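You operate a simulated robot arm through the tools that you are given. There is no shell and no other tool. Be economical: measure what you need, move in short steps, check, and stop when the job is done.

Carry out the task below with a simulated two-armed robot. There is one attempt and no reset: what you move stays moved.

Task
Wipe up the spill on the top of the steel bench with the cloth and put it back.
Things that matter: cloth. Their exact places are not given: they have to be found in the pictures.

It is judged by the outcome, as a careful person would: the job done as asked, and still so three seconds after it is handed in. It fails if anything else is knocked over, pushed out of place, dropped, spilled or broken. Flat cloth is picked up by pressing the open fingertips on it (5 to 10 N) and closing them slowly along it; thin cloth reads only 2 to 8 mm in the jaws.

Robot
Two 7-joint arms with two-finger grippers on one trunk, on a base that drives. Base frame: it is fixed to the floor where the robot stands at the start and does not move with it; the origin is under the middle of the robot, x ahead of it, y to its left, z up; the surface under the hand at the start is at about z = 860. Readings come in mm, rad, newtons and seconds.
The left shoulder is at the start at [24, 217, 1180], the right one opposite. With the tool pointing down near the work surface each hand reaches from about 180 to 760 mm from the robot's upright axis, wherever it stands, measured 20 degrees to its own side. Payload 2.2 kg a hand.
Tool frame (each hand has its own): the origin (TCP) lies between the finger pads and is the grasp point; the fingertips stand 19 mm ahead of it; z points along the fingers, y is the line along which they close. Largest opening 116 mm; the body of the gripper starts 70 mm behind the TCP.
Orientation is that of the tool frame in the base frame, as [roll, pitch, yaw] about the fixed x, y, z axes, in that order (R = Rz(yaw) Ry(pitch) Rx(roll)). With the fingers straight down and closing along the base's y, the tool's x points along the base's -x, its y along +y and its z along -z.

Tools
- The arms move only by the tool move_arm. It takes "left_moves", "right_moves" or both (then of equal length, played together; a hand with none holds still); each is a list that holds one entry, the list of rows, each a list of 6 numbers: the shift along the tool's x, y, z in mm, then the turn, a rotation vector about the tool's x, y, z in rad. In form: [[[x, y, z, rx, ry, rz], ...]]. A call has 1 to 12 rows; each row is the pose to reach, as a shift and turn from the pose commanded when the call began, along the tool's axes at that moment. "left_jaw" and "right_jaw" are, for a hand that has rows, the finger opening in mm, from 0 to 116, set as the call begins (left out, the last holds). A row lasts 0.2 s, in which the tool goes at most 50 mm and 0.15 rad; a call with a longer step from one row to the next is refused whole, and so is a gripper value outside its range. A pose out of reach is approached as far as the arm can. The call stops where the force on the tool passes 40 N (or 10 N more than at its start, if that is more) or the arm is blocked; 0.2 s more then pass. The fingers move at their own pace and stop on an object; they squeeze with about 34 N. The grip force told is the motor's: it shows also when the fingers shut on nothing. Time passes only in rows, and 0.2 s behind the last, so rows that repeat a pose let the fingers close. The reply holds the time, the measured pose of the TCP, the force on the tool along the base axes, the opening and the grip force, in the units named above and with some noise, with the torque about the TCP (base axes, N m) and any sound that the robot's microphone picked up.
- Cameras (640 x 400 px; columns grow to the right, rows downward): "scene" is now at [124.3, 38, 1349.9]; the picture's right is [0.42, -0.91, 0.00], its down [-0.54, -0.25, -0.80] and it looks along [0.73, 0.34, -0.59] (base axes); focal length 256 px, centre (320, 200). "left" rides on the left gripper at [69, 15, -97] in its tool frame; the picture's right is [-0.21, 0.98, 0.00], its down [-0.76, -0.17, -0.63] and it looks along [-0.62, -0.14, 0.77] (tool axes); focal length 251 px, centre (320, 200). "right" rides on the right gripper at [69, -15, -96] in its tool frame; the picture's right is [0.21, 0.98, 0.00], its down [-0.76, 0.17, -0.63] and it looks along [-0.62, 0.14, 0.77] (tool axes); focal length 251 px, centre (320, 200).
- snapshot(camera): a new picture of that camera. The clock stands still meanwhile.
- raise_lower(by): slides the trunk up (or, below 0, down) by that many mm; the arms and the scene camera ride with it, the base frame stays. It gives what a move gives, with no picture.
- base_move(legs): drives the robot by 1 to 6 legs, each [ahead, left, turn to the left] in mm, mm and rad, along the robot's own axes; the way and the turn of a leg run together, so that a leg with both is an arc; at most 1500 mm and 3.142 rad a leg. The arms and the cameras ride along, it lands a little off, and it stops where it bumps. It gives what a move gives.
- head_to(pan, tilt): turns the head with the scene camera to pan (to the left, within 1.396 rad either way) and tilt (down, from -0.506 to 1.204), counted from straight ahead of the robot. It gives what a move gives.
- locate(camera, pixels): there is no depth. For up to 12 entries [column, row, z] of the newest picture of that camera ("zoom" is the newest enlarged one), the place [x, y] in the base frame at which the ray of that pixel passes the height z, good to about 3 mm. The clock stands still meanwhile.
- inspect(camera, box): a new picture of the part [left, top, right, bottom] of that camera's present view, enlarged. The clock stands still meanwhile.
- job_done(): hands the job in; it is judged then, once.

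Work in short steps. Measure before you move; look again where a grasp or a placing could have gone wrong, and mend it. You have 80 turns and 58 pictures in all, those below and enlarged ones among them. Open the grippers and draw the arms clear of the work before you hand the job in, unless the task says otherwise; then end with one line.

The tools are called after "Request:" as a command line: name --argument value ..., lists and objects as JSON in quotes. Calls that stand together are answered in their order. move_arm: Moves the arms, as the interface text tells. Its arguments: {"type":"object","properties":{"left_moves":{"type":"array"},"left_jaw":{"type":"number"},"right_moves":{"type":"array"},"right_jaw":{"type":"number"}},"required":[]} The other tools are called the same way: raise_lower (by) slides the trunk up or down; base_move (legs) drives the base; head_to (pan, tilt) turns the head that bears the scene camera; snapshot (camera) takes a picture; locate (camera, pixels) gives the place at which the rays of pixels pass given heights; inspect (camera, box) takes an enlarged picture of a part of a camera's view; job_done () hands the job in.

At the start:

```text
clock: 0.0
left_tcp_pos: [330.7, 418.0, 1132.4]
left_ee_rot: [-3.139, -0.002, 3.141]
left_contact_force: [1.0, -0.5, 0.3]
left_torque: [0.01, -0.01, -0.01]
left_gripper_width: 116.0
left_grip_force: 0.1
right_tcp_pos: [472.8, -26.1, 1149.2]
right_ee_rot: [-3.139, -0.003, -3.141]
right_contact_force: [0.2, 0.3, 0.2]
right_torque: [-0.03, 0.01, 0.03]
right_gripper_width: 115.9
right_grip_force: 0.0
trunk travel left (down, up): [-325.0, 165.0]
robot x, y, heading: [0.9, 3.0, 0.001]
head pan, tilt: [0.433, 0.632]
```

scene: 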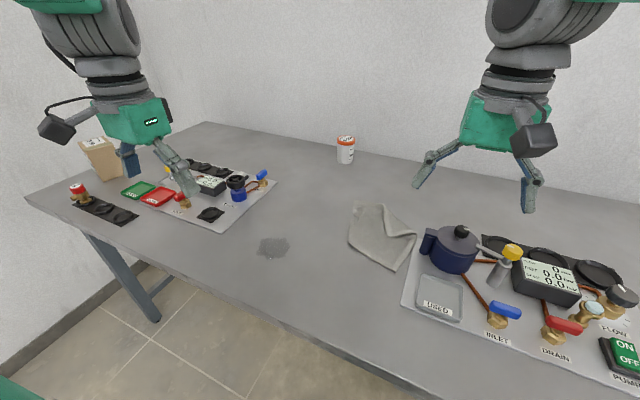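
right: 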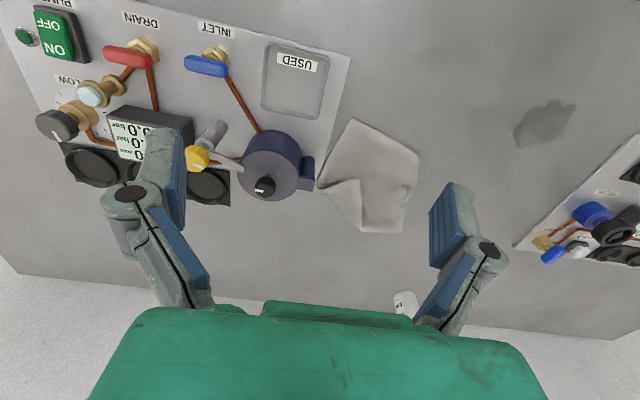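
left: 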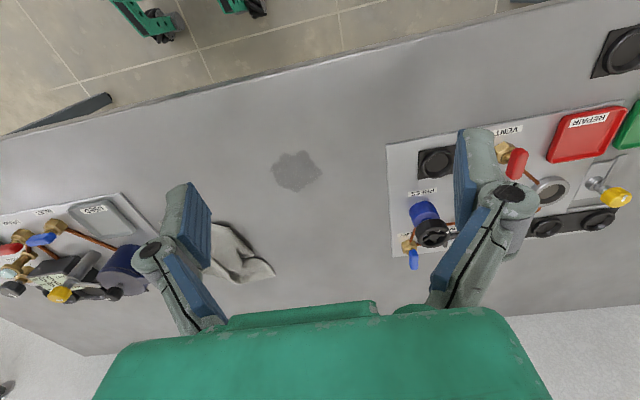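

The cloth is at about (381,237) and the spill at (273,247) in the scene picture. I enlarge that part and locate both.

Request:
inspect --camera "scene" --box '[240, 180, 480, 330]'

Request:
locate --camera "scene" --pixels '[[273, 247, 860], [258, 247, 860], [291, 247, 860], [273, 237, 860], [273, 259, 860], [361, 204, 860], [382, 204, 860], [416, 234, 860], [394, 271, 860], [348, 243, 860], [350, 222, 860]]'

Request:
locate --camera "right" --pixels '[[353, 119, 860], [420, 150, 860], [402, 232, 860], [363, 232, 860], [317, 183, 860], [545, 122, 860], [514, 130, 860], [576, 103, 860], [350, 55, 860], [322, 120, 860]]'

```text
2.67 times, centred on (360, 255) of scene
```

zoom: 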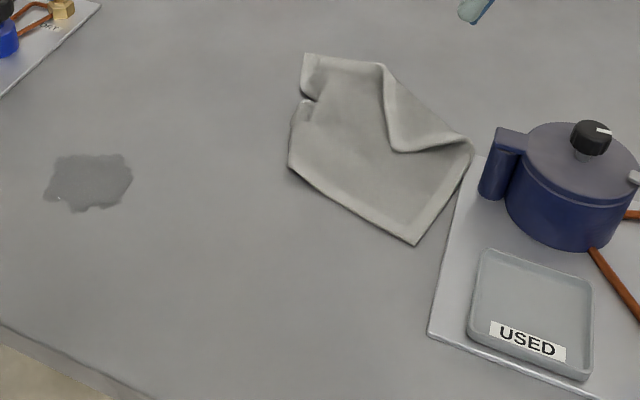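

```text
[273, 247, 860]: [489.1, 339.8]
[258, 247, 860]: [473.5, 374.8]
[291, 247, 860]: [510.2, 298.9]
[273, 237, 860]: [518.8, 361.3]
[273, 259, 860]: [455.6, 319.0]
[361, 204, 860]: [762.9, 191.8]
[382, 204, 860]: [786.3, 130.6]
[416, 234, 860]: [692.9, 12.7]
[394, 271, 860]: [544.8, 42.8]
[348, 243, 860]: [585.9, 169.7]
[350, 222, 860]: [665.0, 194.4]
```

```text
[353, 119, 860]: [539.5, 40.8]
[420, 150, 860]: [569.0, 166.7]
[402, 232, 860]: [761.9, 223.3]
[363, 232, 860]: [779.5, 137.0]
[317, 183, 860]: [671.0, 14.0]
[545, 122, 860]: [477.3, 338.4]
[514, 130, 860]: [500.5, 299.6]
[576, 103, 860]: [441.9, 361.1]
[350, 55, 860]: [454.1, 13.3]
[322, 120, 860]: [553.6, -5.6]
```

The cloth covers about x 540–780, y 10–210, and the spill is about 80 mm wide at (485,335). I move the right arm aside and bring the left hand high over the cloth's middle, near (640,120).

Request:
move_arm --right_moves '[[[14, -30, 0, 0, 0, 0], [28, -60, 0, 0, 0, 0], [42, -90, 0, 0, 0, 0], [56, -120, 0, 0, 0, 0], [70, -150, 0, 0, 0, 0], [84, -180, 0, 0, 0, 0], [98, -210, 0, 0, 0, 0], [112, -240, 0, 0, 0, 0], [126, -270, 0, 0, 0, 0], [140, -300, 0, 0, 0, 0]]]' --left_moves '[[[-31, -30, 0, 0, 0, 0], [-62, -60, 0, 0, 0, 0], [-93, -90, 0, 0, 0, 0], [-124, -120, 0, 0, 0, 0], [-155, -150, 0, 0, 0, 0], [-186, -180, 0, 0, 0, 0], [-217, -210, 0, 0, 0, 0], [-248, -240, 0, 0, 0, 0], [-279, -270, 0, 0, 0, 0], [-310, -298, 0, 0, 0, 0]]]'

Request:
snapshot --camera "left"

```text
clock: 2.2
left_tcp_pos: [643.1, 115.3, 1131.6]
left_ee_rot: [3.138, 0.0, -3.141]
left_contact_force: [-0.2, 0.0, 0.6]
left_torque: [0.04, 0.03, 0.01]
left_gripper_width: 115.9
left_grip_force: 0.2
right_tcp_pos: [331.7, -331.0, 1146.3]
right_ee_rot: [3.137, 0.001, -3.141]
right_contact_force: [0.2, -0.3, -0.6]
right_torque: [0.05, 0.04, -0.01]
right_gripper_width: 116.2
right_grip_force: 0.1
trunk travel left (down, up): [-325.0, 165.0]
robot x, y, heading: [0.1, -0.6, -0.001]
head pan, tilt: [0.433, 0.632]
```

```text
53 pictures are left
```

left: 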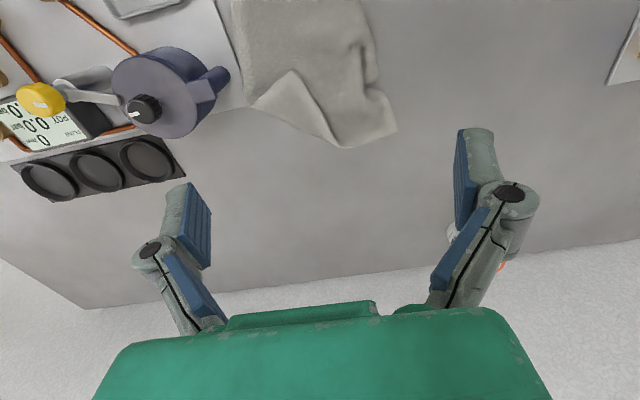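

The point under the TCP falls near (320,65) in the left picture, which is mid-cloth. I check the pot handle's nearest point, (229,78), before descending.

Request:
locate --camera "left" --pixels '[[229, 78, 860], [229, 78, 920], [229, 78, 950], [320, 65, 860], [245, 105, 860], [397, 130, 860], [345, 148, 860], [300, 70, 860], [378, 80, 860]]'

```text
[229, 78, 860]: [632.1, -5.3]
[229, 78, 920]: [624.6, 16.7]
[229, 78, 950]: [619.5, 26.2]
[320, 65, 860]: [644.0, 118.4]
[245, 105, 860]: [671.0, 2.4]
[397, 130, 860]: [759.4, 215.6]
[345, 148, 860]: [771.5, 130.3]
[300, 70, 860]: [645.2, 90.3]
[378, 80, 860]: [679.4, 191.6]
```

The handle ends at about y=15–25, so an 80 mm opening centred on y≈128 clears it. I descend to TCP z≈895.

Request:
move_arm --left_moves '[[[0, 12, 45, 0, 0, 0], [0, 12, 90, 0, 0, 0], [0, 12, 135, 0, 0, 0], [0, 12, 180, 0, 0, 0], [0, 12, 210, 0, 0, 0], [0, 12, 236, 0, 0, 0]]]' --left_jaw 80

Request:
snapshot --camera "left"

Request:
snapshot --camera "scene"

```text
clock: 3.6
left_tcp_pos: [638.5, 130.0, 897.8]
left_ee_rot: [-3.14, 0.001, -3.141]
left_contact_force: [-0.1, 0.2, -0.6]
left_torque: [-0.04, -0.02, 0.01]
left_gripper_width: 79.9
left_grip_force: 0.0
right_tcp_pos: [329.5, -326.9, 1147.1]
right_ee_rot: [3.142, 0.002, 3.141]
right_contact_force: [-0.1, -0.2, 1.2]
right_torque: [-0.02, 0.03, 0.02]
right_gripper_width: 115.9
right_grip_force: 0.1
trunk travel left (down, up): [-325.0, 165.0]
robot x, y, heading: [2.4, -3.5, -0.005]
head pan, tilt: [0.433, 0.632]
```

```text
52 pictures are left
```

left: 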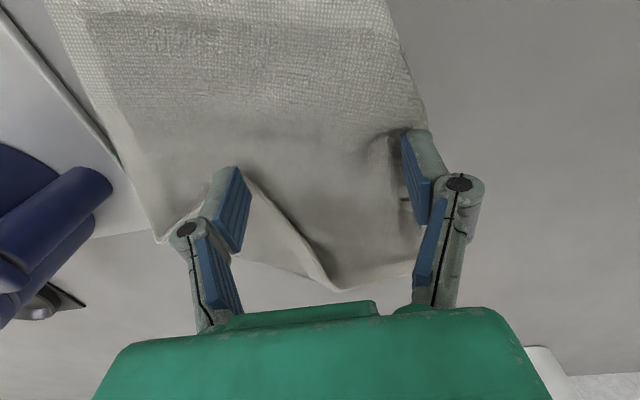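

```text
51 pictures are left
```

scene: 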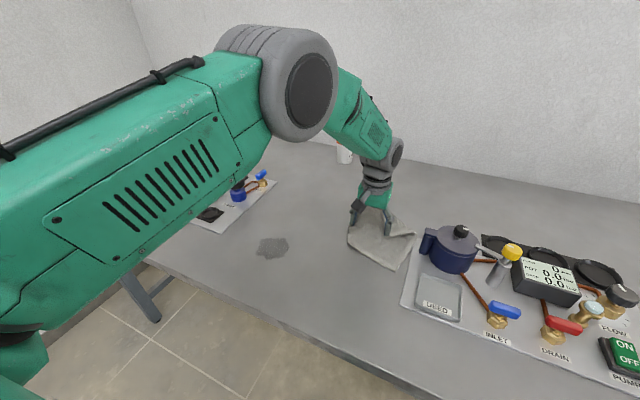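

The fingers sit close to the cloth's left edge notch and the fold. I shift 25 mm nearer and 8 mm right onto the flat part, then lower 10 mm and read the force.

Request:
move_arm --left_moves '[[[25, -8, 0, 0, 0, 0], [25, -8, 6, 0, 0, 0], [25, -8, 11, 0, 0, 0], [25, -8, 13, 0, 0, 0], [25, -8, 13, 0, 0, 0]]]'

```text
clock: 4.8
left_tcp_pos: [613.8, 119.9, 885.0]
left_ee_rot: [3.137, -0.001, 3.141]
left_contact_force: [0.1, 0.5, 1.7]
left_torque: [0.09, 0.03, 0.01]
left_gripper_width: 80.9
left_grip_force: 0.6
right_tcp_pos: [329.4, -330.3, 1147.5]
right_ee_rot: [3.14, 0.0, 3.141]
right_contact_force: [0.7, 0.7, -0.4]
right_torque: [0.02, 0.02, 0.0]
right_gripper_width: 116.0
right_grip_force: 0.0
trunk travel left (down, up): [-325.0, 165.0]
robot x, y, heading: [0.7, -2.8, 0.006]
head pan, tilt: [0.433, 0.632]
```

Contact is starting (1.7 N), so I press a few mm more.

Request:
move_arm --left_moves '[[[0, 0, 2, 0, 0, 0], [0, 0, 4, 0, 0, 0], [0, 0, 4, 0, 0, 0]]]'

```text
clock: 5.6
left_tcp_pos: [613.8, 121.4, 881.7]
left_ee_rot: [3.139, 0.003, 3.141]
left_contact_force: [1.0, -0.5, 6.3]
left_torque: [0.15, 0.05, 0.02]
left_gripper_width: 78.8
left_grip_force: 0.0
right_tcp_pos: [329.5, -328.7, 1148.8]
right_ee_rot: [3.14, 0.002, 3.141]
right_contact_force: [-0.1, 0.1, -0.4]
right_torque: [0.01, -0.06, 0.02]
right_gripper_width: 115.8
right_grip_force: 0.1
trunk travel left (down, up): [-325.0, 165.0]
robot x, y, heading: [1.5, -1.8, 0.001]
head pan, tilt: [0.433, 0.632]
```

The press reads 6.3 N. I close in stages while holding the pressure.

Request:
move_arm --left_moves '[[[0, 0, 1, 0, 0, 0], [0, 0, 1, 0, 0, 0]]]' --left_jaw 62

Request:
move_arm --left_moves '[[[0, 0, 0, 0, 0, 0], [0, 0, 0, 0, 0, 0]]]' --left_jaw 46

Request:
snapshot --camera "left"

```text
clock: 6.2
left_tcp_pos: [612.8, 121.2, 880.4]
left_ee_rot: [3.139, 0.001, 3.141]
left_contact_force: [0.3, 0.2, 9.4]
left_torque: [-0.02, 0.03, -0.03]
left_gripper_width: 66.9
left_grip_force: 0.0
right_tcp_pos: [328.9, -328.0, 1148.5]
right_ee_rot: [3.14, -0.001, -3.141]
right_contact_force: [-0.8, -0.6, 0.4]
right_torque: [-0.01, 0.02, 0.01]
right_gripper_width: 115.9
right_grip_force: 0.2
trunk travel left (down, up): [-325.0, 165.0]
robot x, y, heading: [1.7, 0.7, -0.001]
head pan, tilt: [0.433, 0.632]
```

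```text
clock: 6.8
left_tcp_pos: [613.5, 121.3, 882.5]
left_ee_rot: [3.14, 0.001, -3.14]
left_contact_force: [0.2, -0.6, 9.0]
left_torque: [-0.01, 0.04, -0.04]
left_gripper_width: 48.7
left_grip_force: 4.1
right_tcp_pos: [327.9, -328.6, 1148.7]
right_ee_rot: [3.14, 0.001, -3.14]
right_contact_force: [0.1, 0.4, 0.8]
right_torque: [-0.02, -0.01, 0.03]
right_gripper_width: 115.9
right_grip_force: 0.1
trunk travel left (down, up): [-325.0, 165.0]
robot x, y, heading: [2.5, 0.3, -0.001]
head pan, tilt: [0.433, 0.632]
```

```text
50 pictures are left
```

left: 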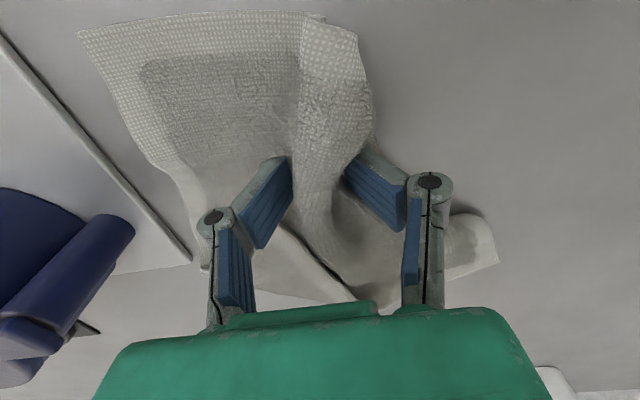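

The cloth is bunching up into a ridge between the fingers, as wanted. I close further.

Request:
move_arm --left_moves '[[[0, 0, 0, 0, 0, 0], [0, 0, 0, 0, 0, 0]]]' --left_jaw 28

Request:
move_arm --left_moves '[[[0, 0, 0, 0, 0, 0], [0, 0, 0, 0, 0, 0]]]' --left_jaw 14

Request:
move_arm --left_moves '[[[0, 0, 0, 0, 0, 0], [0, 0, 0, 0, 0, 0], [0, 0, 0, 0, 0, 0]]]' --left_jaw 0

Request:
snapshot --camera "left"

```text
clock: 7.4
left_tcp_pos: [613.5, 120.7, 881.1]
left_ee_rot: [3.139, 0.006, -3.139]
left_contact_force: [0.5, 0.0, 12.1]
left_torque: [-0.03, 0.05, -0.01]
left_gripper_width: 30.7
left_grip_force: 0.1
right_tcp_pos: [327.9, -328.8, 1148.4]
right_ee_rot: [3.14, 0.001, -3.14]
right_contact_force: [0.1, 0.9, 0.6]
right_torque: [0.01, 0.01, 0.03]
right_gripper_width: 115.5
right_grip_force: 0.1
trunk travel left (down, up): [-325.0, 165.0]
robot x, y, heading: [3.8, -2.3, -0.0]
head pan, tilt: [0.433, 0.632]
```

```text
clock: 8.0
left_tcp_pos: [613.7, 121.0, 881.8]
left_ee_rot: [3.141, 0.006, 3.141]
left_contact_force: [-0.9, 1.1, 30.0]
left_torque: [0.12, 0.09, 0.0]
left_gripper_width: 13.5
left_grip_force: 24.9
right_tcp_pos: [327.9, -328.6, 1148.3]
right_ee_rot: [-3.141, 0.003, -3.141]
right_contact_force: [-0.7, -0.4, 0.0]
right_torque: [0.0, 0.04, 0.0]
right_gripper_width: 116.0
right_grip_force: 0.0
trunk travel left (down, up): [-325.0, 165.0]
robot x, y, heading: [0.1, -1.5, 0.001]
head pan, tilt: [0.433, 0.632]
```

```text
clock: 8.8
left_tcp_pos: [613.2, 121.5, 882.8]
left_ee_rot: [3.141, 0.005, 3.141]
left_contact_force: [-0.1, 1.6, 30.4]
left_torque: [0.23, -0.02, -0.07]
left_gripper_width: 12.4
left_grip_force: 34.1
right_tcp_pos: [326.6, -328.9, 1149.1]
right_ee_rot: [3.141, 0.002, 3.141]
right_contact_force: [0.1, -0.8, -0.2]
right_torque: [0.03, 0.01, 0.0]
right_gripper_width: 115.9
right_grip_force: 0.2
trunk travel left (down, up): [-325.0, 165.0]
robot x, y, heading: [0.5, -0.9, 0.005]
head pan, tilt: [0.433, 0.632]
```

```text
49 pictures are left
```

left: 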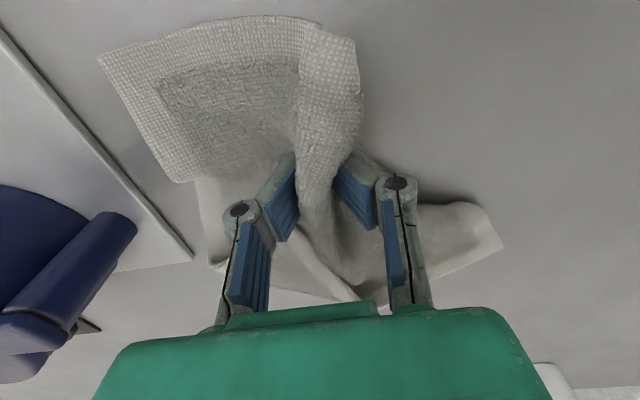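

The jaws are held at 12 mm with 34 N, so they hold a bunched ridge. I lift 60 mm straight up and look.

Request:
move_arm --left_moves '[[[0, 0, -10, 0, 0, 0], [0, 0, -25, 0, 0, 0], [0, 0, -40, 0, 0, 0], [0, 0, -60, 0, 0, 0], [0, 0, -60, 0, 0, 0]]]'

Request:
snapshot --camera "left"

Request:
inspect --camera "scene" --box '[240, 160, 480, 310]'

```text
clock: 10.0
left_tcp_pos: [612.8, 119.4, 939.8]
left_ee_rot: [3.14, 0.002, -3.141]
left_contact_force: [0.6, 0.5, 0.1]
left_torque: [0.04, 0.01, 0.03]
left_gripper_width: 8.8
left_grip_force: 33.8
right_tcp_pos: [330.1, -327.6, 1148.0]
right_ee_rot: [3.14, 0.0, 3.139]
right_contact_force: [-0.3, 1.0, -0.6]
right_torque: [0.03, 0.01, -0.01]
right_gripper_width: 116.2
right_grip_force: 0.0
trunk travel left (down, up): [-325.0, 165.0]
robot x, y, heading: [-2.7, 1.9, 0.0]
head pan, tilt: [0.433, 0.632]
```

```text
48 pictures are left
```

left: 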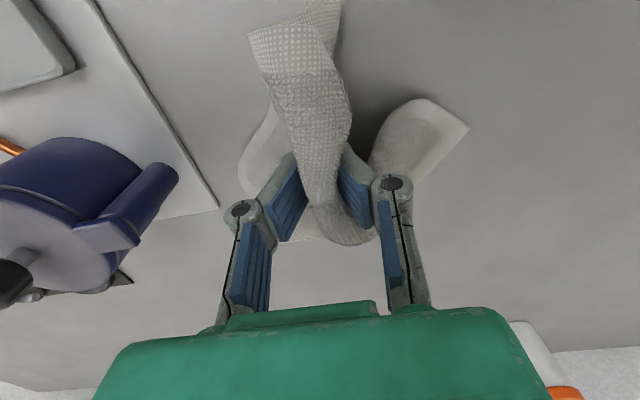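

```text
2.67 times, centred on (360, 235) of scene
```

zoom: 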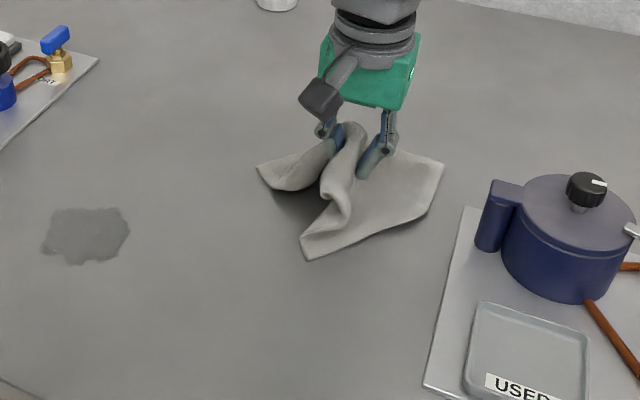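

The cloth hangs from the fingers. I lift 20 mm more and carry it to above the spill at about (485,335).

Request:
move_arm --left_moves '[[[0, 0, -20, 0, 0, 0], [21, 36, -20, 0, 0, 0], [42, 72, -20, 0, 0, 0], [63, 108, -20, 0, 0, 0], [84, 144, -20, 0, 0, 0], [105, 180, -20, 0, 0, 0], [128, 215, -20, 0, 0, 0], [128, 215, -20, 0, 0, 0]]]'

Request:
snapshot --camera "scene"

Request:
snapshot --camera "left"

```text
clock: 11.8
left_tcp_pos: [485.6, 336.6, 956.6]
left_ee_rot: [3.141, 0.001, 3.142]
left_contact_force: [0.4, 0.6, -0.4]
left_torque: [0.05, 0.02, 0.0]
left_gripper_width: 8.8
left_grip_force: 34.0
right_tcp_pos: [328.9, -326.9, 1146.8]
right_ee_rot: [3.141, 0.0, 3.14]
right_contact_force: [-1.4, 0.0, 0.0]
right_torque: [0.01, 0.03, 0.01]
right_gripper_width: 116.0
right_grip_force: 0.0
trunk travel left (down, up): [-325.0, 165.0]
robot x, y, heading: [1.5, 3.0, -0.001]
head pan, tilt: [0.433, 0.632]
```

```text
46 pictures are left
```

scene: 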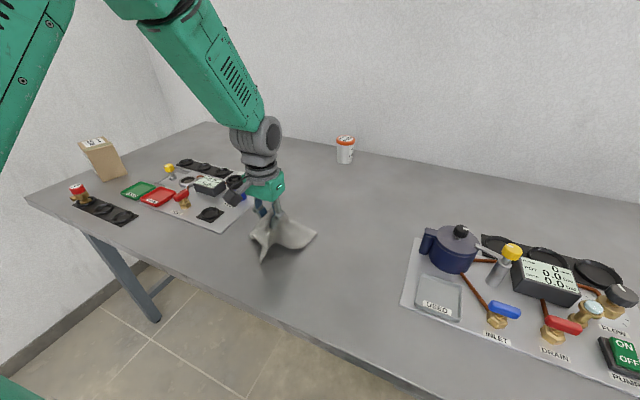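

```text
45 pictures are left
```

left: 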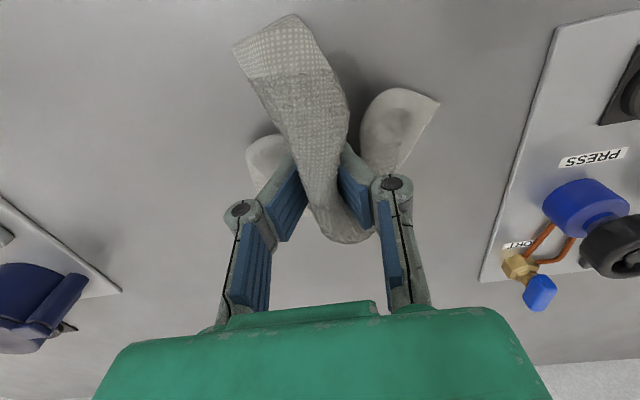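

The cloth is over the spill and clear of both panels. I lower it until the pad under the fingers presses on the bench.

Request:
move_arm --left_moves '[[[0, 0, 25, 0, 0, 0], [0, 0, 45, 0, 0, 0], [0, 0, 60, 0, 0, 0], [0, 0, 67, 0, 0, 0], [0, 0, 71, 0, 0, 0], [0, 0, 71, 0, 0, 0]]]'

Request:
snapshot --camera "left"

```text
clock: 13.2
left_tcp_pos: [484.0, 334.9, 889.9]
left_ee_rot: [3.14, 0.003, 3.141]
left_contact_force: [0.0, 2.7, 20.3]
left_torque: [0.13, 0.05, -0.06]
left_gripper_width: 8.7
left_grip_force: 34.5
right_tcp_pos: [328.7, -328.2, 1148.3]
right_ee_rot: [3.141, 0.003, -3.141]
right_contact_force: [0.4, 0.0, 0.1]
right_torque: [-0.02, -0.01, 0.02]
right_gripper_width: 115.9
right_grip_force: 0.0
trunk travel left (down, up): [-325.0, 165.0]
robot x, y, heading: [-1.3, 3.0, 0.003]
head pan, tilt: [0.433, 0.632]
```

```text
44 pictures are left
```

left: 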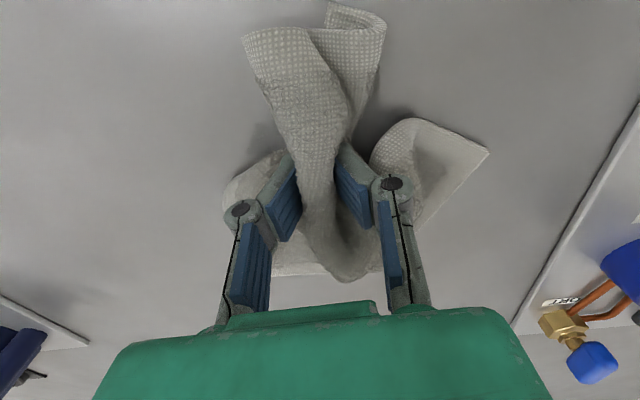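

It presses with 20 N. I ease off 2 mm and wipe a zigzag covering about ±45 mm around the spill's centre.

Request:
move_arm --left_moves '[[[40, 0, -2, 0, 0, 0], [40, -40, -2, 0, 0, 0], [40, 0, -2, 0, 0, 0], [40, 40, -2, 0, 0, 0], [20, 45, -2, 0, 0, 0], [20, 0, -2, 0, 0, 0], [20, -45, -2, 0, 0, 0], [0, -45, -2, 0, 0, 0], [0, 0, -2, 0, 0, 0], [0, 45, -2, 0, 0, 0], [-20, 45, -2, 0, 0, 0], [-20, 0, -2, 0, 0, 0]]]'

Request:
move_arm --left_moves '[[[0, -45, 0, 0, 0, 0], [-20, -45, 0, 0, 0, 0], [-20, 0, 0, 0, 0, 0], [-20, 45, 0, 0, 0, 0], [10, 40, 0, 0, 0, 0], [10, 0, 0, 0, 0, 0], [10, -40, 0, 0, 0, 0], [40, -20, 0, 0, 0, 0], [60, 0, 0, 0, 0, 0], [40, 30, 0, 0, 0, 0], [20, 0, 0, 0, 0, 0]]]'

Request:
snapshot --camera "left"

```text
clock: 15.8
left_tcp_pos: [503.8, 329.0, 892.6]
left_ee_rot: [3.132, 0.002, -3.141]
left_contact_force: [0.8, 0.5, 1.1]
left_torque: [0.11, 0.01, -0.01]
left_gripper_width: 8.8
left_grip_force: 34.0
right_tcp_pos: [328.5, -337.4, 1145.5]
right_ee_rot: [3.132, 0.002, -3.14]
right_contact_force: [-0.2, 0.4, -0.3]
right_torque: [0.02, 0.0, -0.02]
right_gripper_width: 116.1
right_grip_force: 0.2
trunk travel left (down, up): [-325.0, 165.0]
robot x, y, heading: [0.6, -1.3, -0.004]
head pan, tilt: [0.433, 0.632]
```

```text
clock: 18.2
left_tcp_pos: [483.4, 328.9, 890.6]
left_ee_rot: [3.133, 0.001, -3.14]
left_contact_force: [0.5, -0.4, 0.9]
left_torque: [0.06, 0.03, -0.01]
left_gripper_width: 8.9
left_grip_force: 34.1
right_tcp_pos: [330.3, -337.2, 1143.4]
right_ee_rot: [3.134, -0.001, 3.14]
right_contact_force: [0.2, 0.0, -0.5]
right_torque: [0.05, -0.03, -0.02]
right_gripper_width: 116.0
right_grip_force: 0.0
trunk travel left (down, up): [-325.0, 165.0]
robot x, y, heading: [-3.3, -1.7, -0.003]
head pan, tilt: [0.433, 0.632]
```

```text
43 pictures are left
```

left: 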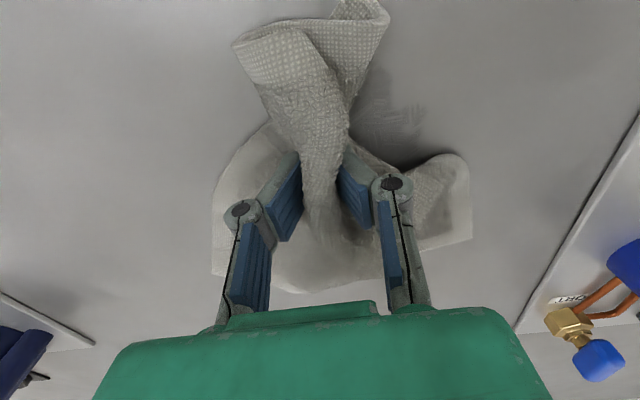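

The force fell to 1 N and streaks remain at (395,120). I locate them, then press deeper and wipe again.

Request:
locate --camera "left" --pixels '[[395, 120, 860], [430, 110, 860], [365, 95, 860], [375, 135, 860]]'

Request:
move_arm --left_moves '[[[0, 0, 3, 0, 0, 0], [0, 0, 5, 0, 0, 0], [0, 0, 5, 0, 0, 0]]]'

```text
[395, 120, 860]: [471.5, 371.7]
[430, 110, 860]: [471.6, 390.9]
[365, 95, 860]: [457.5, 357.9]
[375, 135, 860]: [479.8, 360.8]
```

```text
clock: 19.0
left_tcp_pos: [484.6, 332.9, 886.3]
left_ee_rot: [3.137, 0.003, 3.142]
left_contact_force: [0.9, 3.4, 15.7]
left_torque: [0.18, 0.08, -0.04]
left_gripper_width: 8.8
left_grip_force: 34.2
right_tcp_pos: [328.0, -331.8, 1147.5]
right_ee_rot: [3.138, 0.002, 3.141]
right_contact_force: [0.1, 0.0, 0.4]
right_torque: [0.01, -0.05, 0.03]
right_gripper_width: 116.2
right_grip_force: 0.1
trunk travel left (down, up): [-325.0, 165.0]
robot x, y, heading: [4.0, -0.4, -0.0]
head pan, tilt: [0.433, 0.632]
```

Pressing with about 16 N now. I wipe again, slower and wider toward +y.

Request:
move_arm --left_moves '[[[0, 25, 0, 0, 0, 0], [0, 50, 0, 0, 0, 0], [15, 50, 1, 0, 0, 0], [15, 20, 1, 0, 0, 0], [15, -15, 1, 0, 0, 0], [15, -45, 1, 0, 0, 0], [30, -40, 1, 0, 0, 0], [30, -10, 1, 0, 0, 0], [30, 20, 1, 0, 0, 0], [30, 50, 1, 0, 0, 0], [45, 40, 1, 0, 0, 0], [45, 5, 1, 0, 0, 0]]]'

Request:
move_arm --left_moves '[[[0, -35, 0, 0, 0, 0], [-30, -40, 1, 0, 0, 0], [-45, -50, 1, 0, 0, 0], [-45, -20, 1, 0, 0, 0], [-45, 15, 1, 0, 0, 0], [-45, 45, 1, 0, 0, 0], [-62, 45, 1, 0, 0, 0], [-62, 15, 1, 0, 0, 0], [-62, -20, 1, 0, 0, 0], [-62, -50, 1, 0, 0, 0], [-80, -30, 1, 0, 0, 0], [-80, 5, 1, 0, 0, 0]]]'

Request:
move_arm --left_moves '[[[0, 0, -25, 0, 0, 0], [-20, -35, -60, 0, 0, 0], [-40, -70, -75, 0, 0, 0], [-60, -110, -75, 0, 0, 0], [-70, -150, -75, 0, 0, 0], [-70, -150, -75, 0, 0, 0]]]'

Request:
inspect --camera "scene" --box '[200, 180, 400, 305]'

```text
clock: 21.5
left_tcp_pos: [443.8, 376.5, 886.8]
left_ee_rot: [3.137, 0.009, -3.141]
left_contact_force: [-0.5, 0.7, 18.9]
left_torque: [0.02, 0.1, -0.02]
left_gripper_width: 8.7
left_grip_force: 34.0
right_tcp_pos: [328.1, -324.5, 1148.9]
right_ee_rot: [-3.142, 0.004, -3.141]
right_contact_force: [-0.3, -0.3, -0.4]
right_torque: [-0.01, -0.01, 0.02]
right_gripper_width: 116.0
right_grip_force: 0.2
trunk travel left (down, up): [-325.0, 165.0]
robot x, y, heading: [0.7, -2.3, 0.001]
head pan, tilt: [0.433, 0.632]
stopped in row 12 (left hand): the force on the tool passed its limit at 44 N (the readings are from after the stop); the commanded pose is now the measured one
```

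```text
clock: 24.1
left_tcp_pos: [521.1, 381.4, 885.4]
left_ee_rot: [3.14, 0.013, -3.141]
left_contact_force: [1.7, -6.2, 26.1]
left_torque: [-0.13, 0.04, 0.01]
left_gripper_width: 8.6
left_grip_force: 33.8
right_tcp_pos: [326.3, -323.7, 1149.9]
right_ee_rot: [-3.141, 0.003, -3.14]
right_contact_force: [-0.3, -0.2, 0.5]
right_torque: [0.02, -0.03, 0.02]
right_gripper_width: 116.2
right_grip_force: 0.0
trunk travel left (down, up): [-325.0, 165.0]
robot x, y, heading: [-2.5, 1.3, 0.004]
head pan, tilt: [0.433, 0.632]
```

```text
refused: row 2 steps farther than a row can; nothing moved
```

```text
3.20 times, centred on (300, 242) of scene
```

zoom: 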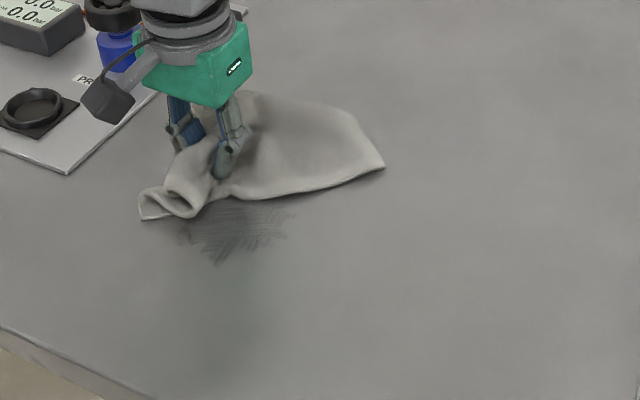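

Streaks remain at about (235,230) in the zoom. I lift the cloth clear and look at the whole residue.

Request:
move_arm --left_moves '[[[0, 0, -30, 0, 0, 0], [-10, -15, -60, 0, 0, 0], [-30, -45, -80, 0, 0, 0], [-50, -85, -85, 0, 0, 0], [-65, -130, -85, 0, 0, 0], [-65, -170, -85, 0, 0, 0], [-65, -170, -85, 0, 0, 0]]]'

Request:
inspect --camera "scene" --box '[200, 200, 360, 300]'

```text
clock: 25.7
left_tcp_pos: [588.5, 210.6, 968.2]
left_ee_rot: [3.138, 0.007, -3.14]
left_contact_force: [-0.5, 0.1, -0.7]
left_torque: [-0.01, -0.01, -0.04]
left_gripper_width: 8.7
left_grip_force: 33.8
right_tcp_pos: [328.9, -326.0, 1149.1]
right_ee_rot: [-3.14, 0.002, -3.14]
right_contact_force: [0.3, 0.1, -0.5]
right_torque: [0.0, -0.01, 0.04]
right_gripper_width: 116.0
right_grip_force: 0.0
trunk travel left (down, up): [-325.0, 165.0]
robot x, y, heading: [0.4, 2.7, -0.002]
head pan, tilt: [0.433, 0.632]
```

```text
4.00 times, centred on (280, 250) of scene
```

zoom: 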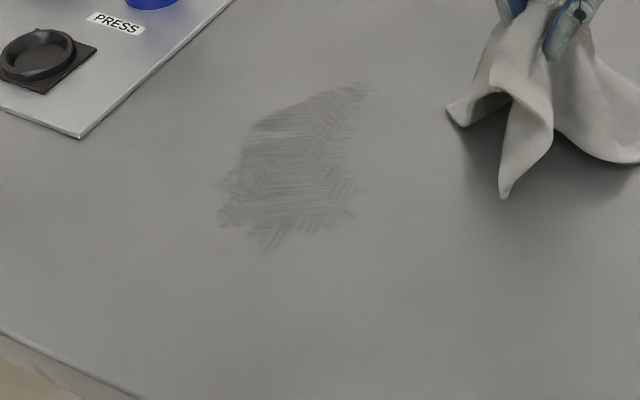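

The spill has thinned but streaks remain. I locate its extents.

Request:
locate --camera "zoom" --pixels '[[220, 190, 860], [222, 222, 860], [265, 250, 860], [350, 215, 860], [365, 190, 860], [345, 140, 860], [370, 85, 860], [300, 100, 860], [250, 130, 860], [290, 180, 860]]'

```text
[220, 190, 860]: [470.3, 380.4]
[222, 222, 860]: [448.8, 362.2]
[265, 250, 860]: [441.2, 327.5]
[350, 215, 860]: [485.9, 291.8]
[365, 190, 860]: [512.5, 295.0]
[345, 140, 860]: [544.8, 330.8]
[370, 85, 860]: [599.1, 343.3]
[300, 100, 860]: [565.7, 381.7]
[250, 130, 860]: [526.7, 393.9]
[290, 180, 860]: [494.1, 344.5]
```

Residue covers about x 440–600, y 290–395. I set the cloth down at its right far end and wipe with long overlapping strokes along x.

Request:
move_arm --left_moves '[[[-5, 40, 0, 0, 0, 0], [-12, 80, 0, 0, 0, 0], [-12, 80, 40, 0, 0, 0], [-12, 80, 65, 0, 0, 0], [-12, 80, 76, 0, 0, 0], [-12, 80, 82, 0, 0, 0], [-12, 80, 82, 0, 0, 0]]]'

Request:
snapshot --camera "left"

```text
clock: 27.3
left_tcp_pos: [600.2, 292.1, 889.4]
left_ee_rot: [3.138, 0.01, -3.138]
left_contact_force: [-0.7, 0.8, 21.4]
left_torque: [-0.06, -0.05, -0.02]
left_gripper_width: 8.4
left_grip_force: 33.9
right_tcp_pos: [327.9, -325.0, 1149.0]
right_ee_rot: [3.141, 0.004, 3.141]
right_contact_force: [-0.4, -0.4, 0.4]
right_torque: [0.02, 0.03, 0.0]
right_gripper_width: 115.9
right_grip_force: 0.0
trunk travel left (down, up): [-325.0, 165.0]
robot x, y, heading: [-2.4, 3.7, 0.006]
head pan, tilt: [0.433, 0.632]
```

```text
40 pictures are left
```

left: 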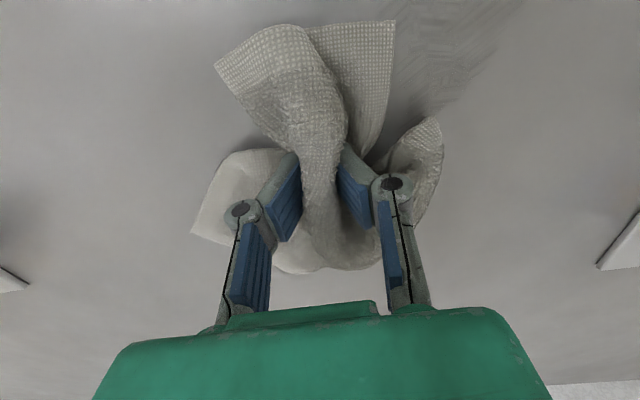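

Now the strokes along x, stepping in y.

Request:
move_arm --left_moves '[[[40, 0, 0, 0, 0, 0], [80, 0, 0, 0, 0, 0], [120, 0, 1, 0, 0, 0], [165, 0, 1, 0, 0, 0], [165, 14, 1, 0, 0, 0], [120, 14, 1, 0, 0, 0], [80, 14, 1, 0, 0, 0], [40, 14, 1, 0, 0, 0], [0, 14, 1, 0, 0, 0], [0, 28, 1, 0, 0, 0], [45, 28, 1, 0, 0, 0], [90, 28, 1, 0, 0, 0]]]'

Request:
inspect --camera "scene" --box '[200, 200, 360, 300]'

```text
clock: 28.8
left_tcp_pos: [500.6, 308.4, 887.6]
left_ee_rot: [3.141, 0.014, -3.138]
left_contact_force: [-2.2, -5.7, 29.6]
left_torque: [-0.14, -0.13, -0.03]
left_gripper_width: 8.6
left_grip_force: 34.2
right_tcp_pos: [327.4, -321.2, 1151.3]
right_ee_rot: [-3.136, 0.001, -3.141]
right_contact_force: [-0.2, -0.1, 0.1]
right_torque: [0.0, 0.03, 0.0]
right_gripper_width: 115.7
right_grip_force: 0.0
trunk travel left (down, up): [-325.0, 165.0]
robot x, y, heading: [-0.4, 3.4, 0.001]
head pan, tilt: [0.433, 0.632]
stopped in row 7 (left hand): the force on the tool passed its limit at 41 N (the readings are from after the stop); the commanded pose is now the measured one
```

```text
4.00 times, centred on (280, 250) of scene
```

zoom: 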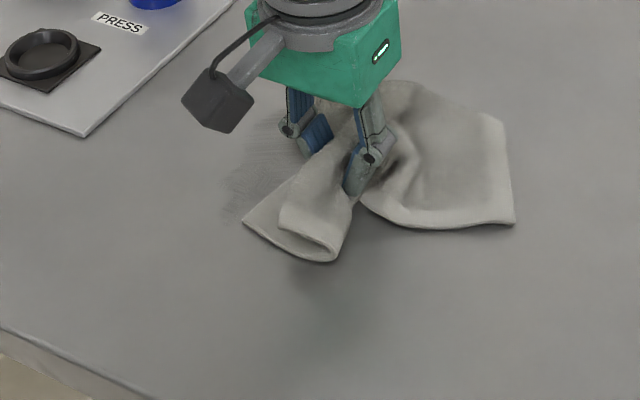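

The strokes clear well: the near right side is now clean. I go on about 1 mm higher, working toward +y.

Request:
move_arm --left_moves '[[[-35, 0, -1, 0, 0, 0], [-70, 0, -1, 0, 0, 0], [-100, 0, -1, 0, 0, 0], [-100, 14, -1, 0, 0, 0], [-60, 14, -1, 0, 0, 0], [-20, 14, -1, 0, 0, 0], [20, 14, -1, 0, 0, 0], [65, 14, -1, 0, 0, 0], [65, 28, -1, 0, 0, 0], [25, 28, -1, 0, 0, 0], [-15, 28, -1, 0, 0, 0], [-60, 28, -1, 0, 0, 0]]]'

```text
clock: 30.9
left_tcp_pos: [436.5, 334.5, 888.0]
left_ee_rot: [-3.137, 0.006, -3.138]
left_contact_force: [-3.5, -8.0, 38.0]
left_torque: [-0.23, -0.1, -0.1]
left_gripper_width: 8.8
left_grip_force: 33.9
right_tcp_pos: [326.2, -321.4, 1150.0]
right_ee_rot: [-3.137, 0.004, 3.142]
right_contact_force: [0.0, 0.0, -0.2]
right_torque: [-0.02, 0.01, -0.03]
right_gripper_width: 116.1
right_grip_force: 0.1
trunk travel left (down, up): [-325.0, 165.0]
robot x, y, heading: [-0.6, 4.3, 0.001]
head pan, tilt: [0.433, 0.632]
stopped in row 10 (left hand): the force on the tool passed its limit at 46 N (the readings are from after the stop); the commanded pose is now the measured one
```

The force passed the limit again because of the lump under the fingers. I raise 2 mm and carry on from (436,335).

Request:
move_arm --left_moves '[[[0, 0, -2, 0, 0, 0], [-40, 3, -2, 0, 0, 0], [-80, 3, -2, 0, 0, 0], [-120, 3, -2, 0, 0, 0], [-165, 3, -2, 0, 0, 0], [-165, 17, -2, 0, 0, 0], [-120, 17, -2, 0, 0, 0], [-80, 17, -2, 0, 0, 0], [-40, 17, -2, 0, 0, 0], [0, 17, -2, 0, 0, 0], [0, 31, -2, 0, 0, 0], [-40, 31, -2, 0, 0, 0]]]'

Request:
inspect --camera "scene" --box '[200, 200, 360, 300]'

```text
clock: 33.5
left_tcp_pos: [472.5, 368.4, 886.5]
left_ee_rot: [-3.138, 0.0, -3.138]
left_contact_force: [-9.6, -2.0, 43.2]
left_torque: [-0.11, 0.01, -0.03]
left_gripper_width: 8.9
left_grip_force: 34.0
right_tcp_pos: [325.4, -320.4, 1150.4]
right_ee_rot: [-3.138, 0.004, -3.139]
right_contact_force: [1.6, -0.3, -0.2]
right_torque: [0.0, 0.05, 0.02]
right_gripper_width: 115.8
right_grip_force: 0.0
trunk travel left (down, up): [-325.0, 165.0]
robot x, y, heading: [0.4, 1.2, -0.002]
head pan, tilt: [0.433, 0.632]
```

```text
4.00 times, centred on (280, 250) of scene
```

zoom: 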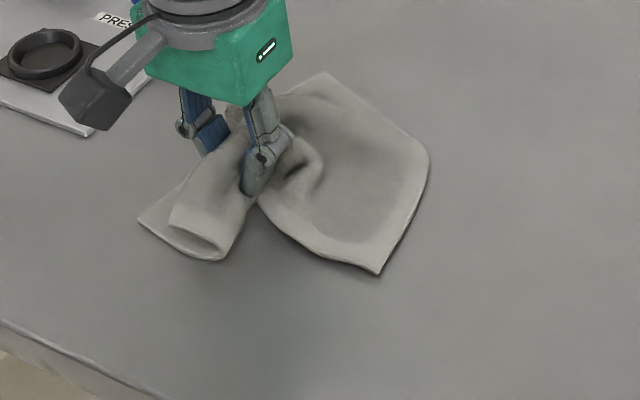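

The force is 43 N, so I raise 4 mm and finish the strokes to y≈400 over x 430–600.

Request:
move_arm --left_moves '[[[0, 0, -3, 0, 0, 0], [-40, 0, -3, 0, 0, 0], [-80, 0, -3, 0, 0, 0], [-125, 0, -3, 0, 0, 0], [-125, 14, -3, 0, 0, 0], [-80, 14, -3, 0, 0, 0], [-40, 14, -3, 0, 0, 0], [0, 14, -3, 0, 0, 0], [40, 14, -3, 0, 0, 0], [40, 28, -3, 0, 0, 0], [0, 28, -3, 0, 0, 0], [-40, 28, -3, 0, 0, 0]]]'

Request:
move_arm --left_moves '[[[-35, 0, 0, 0, 0, 0], [-80, 0, 0, 0, 0, 0], [-80, -10, -20, 0, 0, 0], [-80, -30, -55, 0, 0, 0], [-80, -70, -80, 0, 0, 0], [-80, -110, -80, 0, 0, 0], [-80, -150, -80, 0, 0, 0], [-80, -190, -80, 0, 0, 0], [-80, -190, -80, 0, 0, 0]]]'

Request:
inspect --camera "scene" --box '[200, 200, 360, 300]'

```text
clock: 36.1
left_tcp_pos: [514.3, 396.7, 889.6]
left_ee_rot: [-3.141, -0.001, -3.138]
left_contact_force: [-3.4, 2.9, 16.5]
left_torque: [0.03, -0.01, -0.01]
left_gripper_width: 8.7
left_grip_force: 33.6
right_tcp_pos: [326.7, -320.4, 1149.0]
right_ee_rot: [-3.136, 0.002, 3.141]
right_contact_force: [0.3, -0.1, -0.5]
right_torque: [-0.01, 0.0, 0.02]
right_gripper_width: 116.0
right_grip_force: 0.0
trunk travel left (down, up): [-325.0, 165.0]
robot x, y, heading: [-2.3, 1.5, -0.002]
head pan, tilt: [0.433, 0.632]
```

```text
clock: 38.1
left_tcp_pos: [596.6, 205.6, 971.6]
left_ee_rot: [-3.138, -0.001, -3.139]
left_contact_force: [-0.1, 0.3, 0.4]
left_torque: [-0.01, -0.02, -0.03]
left_gripper_width: 8.7
left_grip_force: 34.1
right_tcp_pos: [327.7, -321.5, 1150.5]
right_ee_rot: [-3.136, 0.002, -3.139]
right_contact_force: [-0.6, 0.4, 0.3]
right_torque: [-0.05, 0.01, 0.0]
right_gripper_width: 115.8
right_grip_force: 0.1
trunk travel left (down, up): [-325.0, 165.0]
robot x, y, heading: [-4.0, 0.9, -0.001]
head pan, tilt: [0.433, 0.632]
```

```text
4.00 times, centred on (280, 250) of scene
```

zoom: 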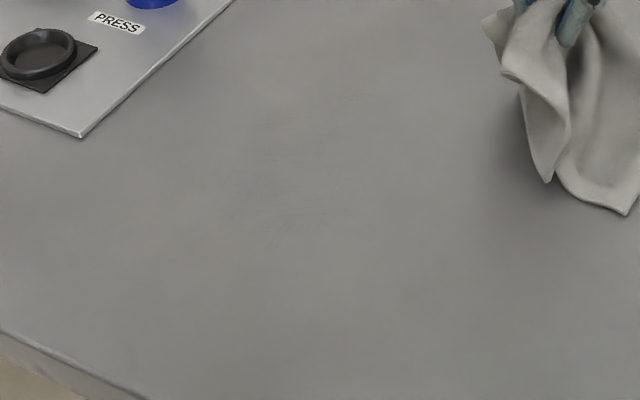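

Nearly clean, but faint streaks remain at (290,210) and (310,110) in the zoom. I do one more full pass.

Request:
move_arm --left_moves '[[[0, 45, 0, 0, 0, 0], [0, 90, 0, 0, 0, 0], [0, 90, 40, 0, 0, 0], [0, 90, 70, 0, 0, 0], [0, 90, 82, 0, 0, 0], [40, 90, 83, 0, 0, 0], [80, 90, 83, 0, 0, 0], [120, 90, 83, 0, 0, 0], [160, 90, 83, 0, 0, 0]]]'

Request:
move_arm --left_moves '[[[0, 16, 0, 0, 0, 0], [-40, 16, 0, 0, 0, 0], [-80, 16, 0, 0, 0, 0], [-120, 16, 0, 0, 0, 0], [-160, 16, 0, 0, 0, 0], [-160, 30, 0, 0, 0, 0], [-120, 30, 0, 0, 0, 0], [-80, 30, 0, 0, 0, 0], [-40, 30, 0, 0, 0, 0], [0, 30, 0, 0, 0, 0], [5, 44, 0, 0, 0, 0]]]'

```text
clock: 40.1
left_tcp_pos: [434.9, 295.5, 888.5]
left_ee_rot: [-3.139, 0.005, -3.137]
left_contact_force: [5.5, -0.6, 24.5]
left_torque: [0.08, -0.21, -0.04]
left_gripper_width: 8.9
left_grip_force: 34.3
right_tcp_pos: [325.8, -321.2, 1150.6]
right_ee_rot: [-3.137, 0.003, -3.14]
right_contact_force: [0.7, 0.3, 0.4]
right_torque: [0.01, 0.03, -0.02]
right_gripper_width: 115.9
right_grip_force: 0.0
trunk travel left (down, up): [-325.0, 165.0]
robot x, y, heading: [0.9, -1.0, -0.001]
head pan, tilt: [0.433, 0.632]
```

```text
clock: 42.6
left_tcp_pos: [429.9, 340.3, 887.5]
left_ee_rot: [-3.134, 0.007, -3.139]
left_contact_force: [-2.4, -7.8, 32.5]
left_torque: [-0.06, -0.1, -0.04]
left_gripper_width: 8.5
left_grip_force: 34.3
right_tcp_pos: [325.7, -318.8, 1152.5]
right_ee_rot: [-3.134, 0.005, -3.141]
right_contact_force: [1.2, 0.0, 0.5]
right_torque: [0.05, -0.01, -0.01]
right_gripper_width: 116.1
right_grip_force: 0.2
trunk travel left (down, up): [-325.0, 165.0]
robot x, y, heading: [-3.2, -0.1, -0.002]
head pan, tilt: [0.433, 0.632]
stopped in row 11 (left hand): the force on the tool passed its limit at 41 N (the readings are from after the stop); the commanded pose is now the measured one
```

Continuing the pass from (430,340), 1 mm higher.

Request:
move_arm --left_moves '[[[0, 0, -1, 0, 0, 0], [-45, 0, -1, 0, 0, 0], [-90, 0, -1, 0, 0, 0], [-130, 0, -1, 0, 0, 0], [-172, 0, -1, 0, 0, 0], [-172, 16, -1, 0, 0, 0], [-130, 16, -1, 0, 0, 0], [-90, 16, -1, 0, 0, 0], [-45, 16, -1, 0, 0, 0], [-5, 16, -1, 0, 0, 0], [-5, 32, -2, 0, 0, 0], [-45, 32, -2, 0, 0, 0]]]'

Request:
move_arm --left_moves '[[[-45, 0, 0, 0, 0, 0], [-90, 0, 0, 0, 0, 0], [-128, 0, 0, 0, 0, 0], [-128, 14, -1, 0, 0, 0], [-90, 14, -1, 0, 0, 0], [-45, 14, -1, 0, 0, 0], [0, 14, -1, 0, 0, 0], [20, 14, -1, 0, 0, 0], [0, 27, -1, 0, 0, 0], [-40, 27, -1, 0, 0, 0], [-80, 27, -1, 0, 0, 0], [-120, 27, -1, 0, 0, 0]]]'

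Request:
move_arm --left_moves '[[[0, 0, -20, 0, 0, 0], [0, -20, -55, 0, 0, 0], [0, -60, -80, 0, 0, 0], [0, -100, -85, 0, 0, 0], [0, -140, -85, 0, 0, 0], [0, -185, -85, 0, 0, 0], [0, -185, -85, 0, 0, 0]]]'

Request:
inspect --camera "scene" --box '[200, 200, 360, 300]'

```text
clock: 45.2
left_tcp_pos: [473.4, 377.4, 888.0]
left_ee_rot: [-3.134, 0.002, -3.137]
left_contact_force: [-5.4, -0.5, 24.4]
left_torque: [0.09, -0.02, -0.01]
left_gripper_width: 8.9
left_grip_force: 34.1
right_tcp_pos: [325.4, -317.5, 1152.5]
right_ee_rot: [-3.132, 0.002, 3.141]
right_contact_force: [0.2, 0.1, -0.7]
right_torque: [0.02, -0.01, -0.01]
right_gripper_width: 116.1
right_grip_force: 0.1
trunk travel left (down, up): [-325.0, 165.0]
robot x, y, heading: [-0.9, 0.6, -0.001]
head pan, tilt: [0.433, 0.632]
```

```text
clock: 47.8
left_tcp_pos: [594.9, 400.5, 889.6]
left_ee_rot: [-3.137, 0.003, -3.137]
left_contact_force: [-3.5, 1.2, 18.7]
left_torque: [0.13, 0.01, 0.01]
left_gripper_width: 8.7
left_grip_force: 33.9
right_tcp_pos: [325.2, -319.5, 1150.7]
right_ee_rot: [-3.135, 0.004, -3.141]
right_contact_force: [0.3, 0.6, 0.2]
right_torque: [0.02, 0.0, 0.01]
right_gripper_width: 116.0
right_grip_force: 0.2
trunk travel left (down, up): [-325.0, 165.0]
robot x, y, heading: [0.2, 1.3, -0.002]
head pan, tilt: [0.433, 0.632]
```

```text
clock: 49.4
left_tcp_pos: [591.8, 211.6, 975.8]
left_ee_rot: [-3.135, 0.001, -3.139]
left_contact_force: [-0.1, 0.5, -0.2]
left_torque: [0.01, -0.01, 0.0]
left_gripper_width: 8.8
left_grip_force: 33.8
right_tcp_pos: [327.0, -319.3, 1151.9]
right_ee_rot: [-3.135, 0.001, 3.142]
right_contact_force: [-1.1, -0.2, -0.1]
right_torque: [0.01, 0.02, 0.01]
right_gripper_width: 116.2
right_grip_force: 0.0
trunk travel left (down, up): [-325.0, 165.0]
robot x, y, heading: [-4.1, -0.9, 0.005]
head pan, tilt: [0.433, 0.632]
```

```text
4.00 times, centred on (280, 250) of scene
```

zoom: 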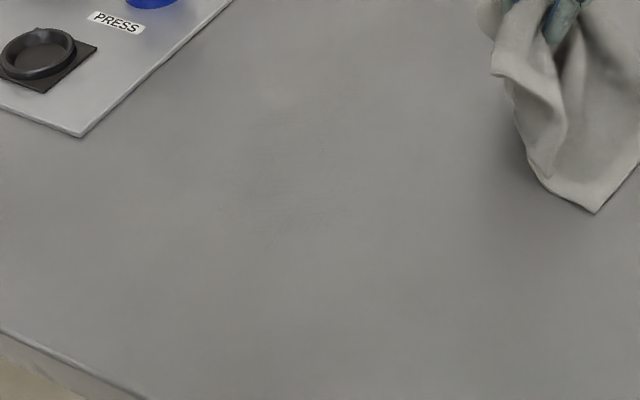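

Only a very faint trace is left at (290,200). I make one last pass with crosswise strokes in y.

Request:
move_arm --left_moves '[[[0, 45, 0, 0, 0, 0], [0, 90, 20, 0, 0, 0], [0, 90, 60, 0, 0, 0], [0, 90, 86, 0, 0, 0], [0, 130, 86, 0, 0, 0], [0, 175, 86, 0, 0, 0], [18, 175, 86, 0, 0, 0], [18, 130, 86, 0, 0, 0], [18, 88, 86, 0, 0, 0], [36, 88, 86, 0, 0, 0], [36, 130, 86, 0, 0, 0], [36, 175, 86, 0, 0, 0]]]'

Request:
move_arm --left_moves '[[[18, 0, 0, 0, 0, 0], [18, -45, 0, 0, 0, 0], [18, -87, 0, 0, 0, 0], [36, -87, 0, 0, 0, 0], [36, -45, 0, 0, 0, 0], [36, 0, 0, 0, 0, 0], [52, 5, 0, 0, 0, 0], [52, -40, 0, 0, 0, 0], [52, -87, 0, 0, 0, 0], [68, -87, 0, 0, 0, 0], [68, -45, 0, 0, 0, 0], [68, 3, 0, 0, 0, 0]]]'

Request:
move_arm --left_moves '[[[16, 0, 0, 0, 0, 0], [16, -45, 0, 0, 0, 0], [16, -88, 0, 0, 0, 0], [32, -88, 0, 0, 0, 0], [32, -45, 0, 0, 0, 0], [32, 0, 0, 0, 0, 0], [46, 0, 0, 0, 0, 0], [46, -45, 0, 0, 0, 0], [46, -85, 0, 0, 0, 0]]]'

```text
clock: 52.0
left_tcp_pos: [559.6, 389.8, 888.5]
left_ee_rot: [-3.134, 0.007, -3.14]
left_contact_force: [4.4, -3.9, 30.9]
left_torque: [-0.12, -0.14, 0.02]
left_gripper_width: 8.7
left_grip_force: 33.9
right_tcp_pos: [323.3, -317.1, 1152.7]
right_ee_rot: [-3.132, 0.003, -3.141]
right_contact_force: [0.9, 0.6, 0.1]
right_torque: [0.02, 0.0, 0.0]
right_gripper_width: 116.0
right_grip_force: 0.1
trunk travel left (down, up): [-325.0, 165.0]
robot x, y, heading: [0.8, 3.5, 0.002]
head pan, tilt: [0.433, 0.632]
```

```text
clock: 53.7
left_tcp_pos: [507.8, 387.5, 890.1]
left_ee_rot: [-3.141, 0.009, -3.135]
left_contact_force: [-1.3, 4.7, 16.2]
left_torque: [0.08, 0.01, -0.01]
left_gripper_width: 9.1
left_grip_force: 33.8
right_tcp_pos: [325.1, -316.3, 1151.6]
right_ee_rot: [-3.134, 0.004, -3.14]
right_contact_force: [0.2, 0.8, 0.3]
right_torque: [-0.01, 0.02, 0.03]
right_gripper_width: 116.0
right_grip_force: 0.0
trunk travel left (down, up): [-325.0, 165.0]
robot x, y, heading: [1.6, 1.2, -0.003]
head pan, tilt: [0.433, 0.632]
stopped in row 8 (left hand): the force on the tool passed its limit at 42 N (the readings are from after the stop); the commanded pose is now the measured one
```

```text
clock: 55.7
left_tcp_pos: [462.4, 297.2, 888.6]
left_ee_rot: [3.141, 0.006, -3.136]
left_contact_force: [-0.2, 4.0, 25.0]
left_torque: [-0.01, -0.05, -0.01]
left_gripper_width: 8.8
left_grip_force: 33.6
right_tcp_pos: [324.4, -321.7, 1150.7]
right_ee_rot: [-3.137, 0.005, -3.14]
right_contact_force: [-0.2, -0.8, -0.2]
right_torque: [0.01, 0.0, -0.04]
right_gripper_width: 116.2
right_grip_force: 0.1
trunk travel left (down, up): [-325.0, 165.0]
robot x, y, heading: [-1.5, 0.9, 0.008]
head pan, tilt: [0.433, 0.632]
```

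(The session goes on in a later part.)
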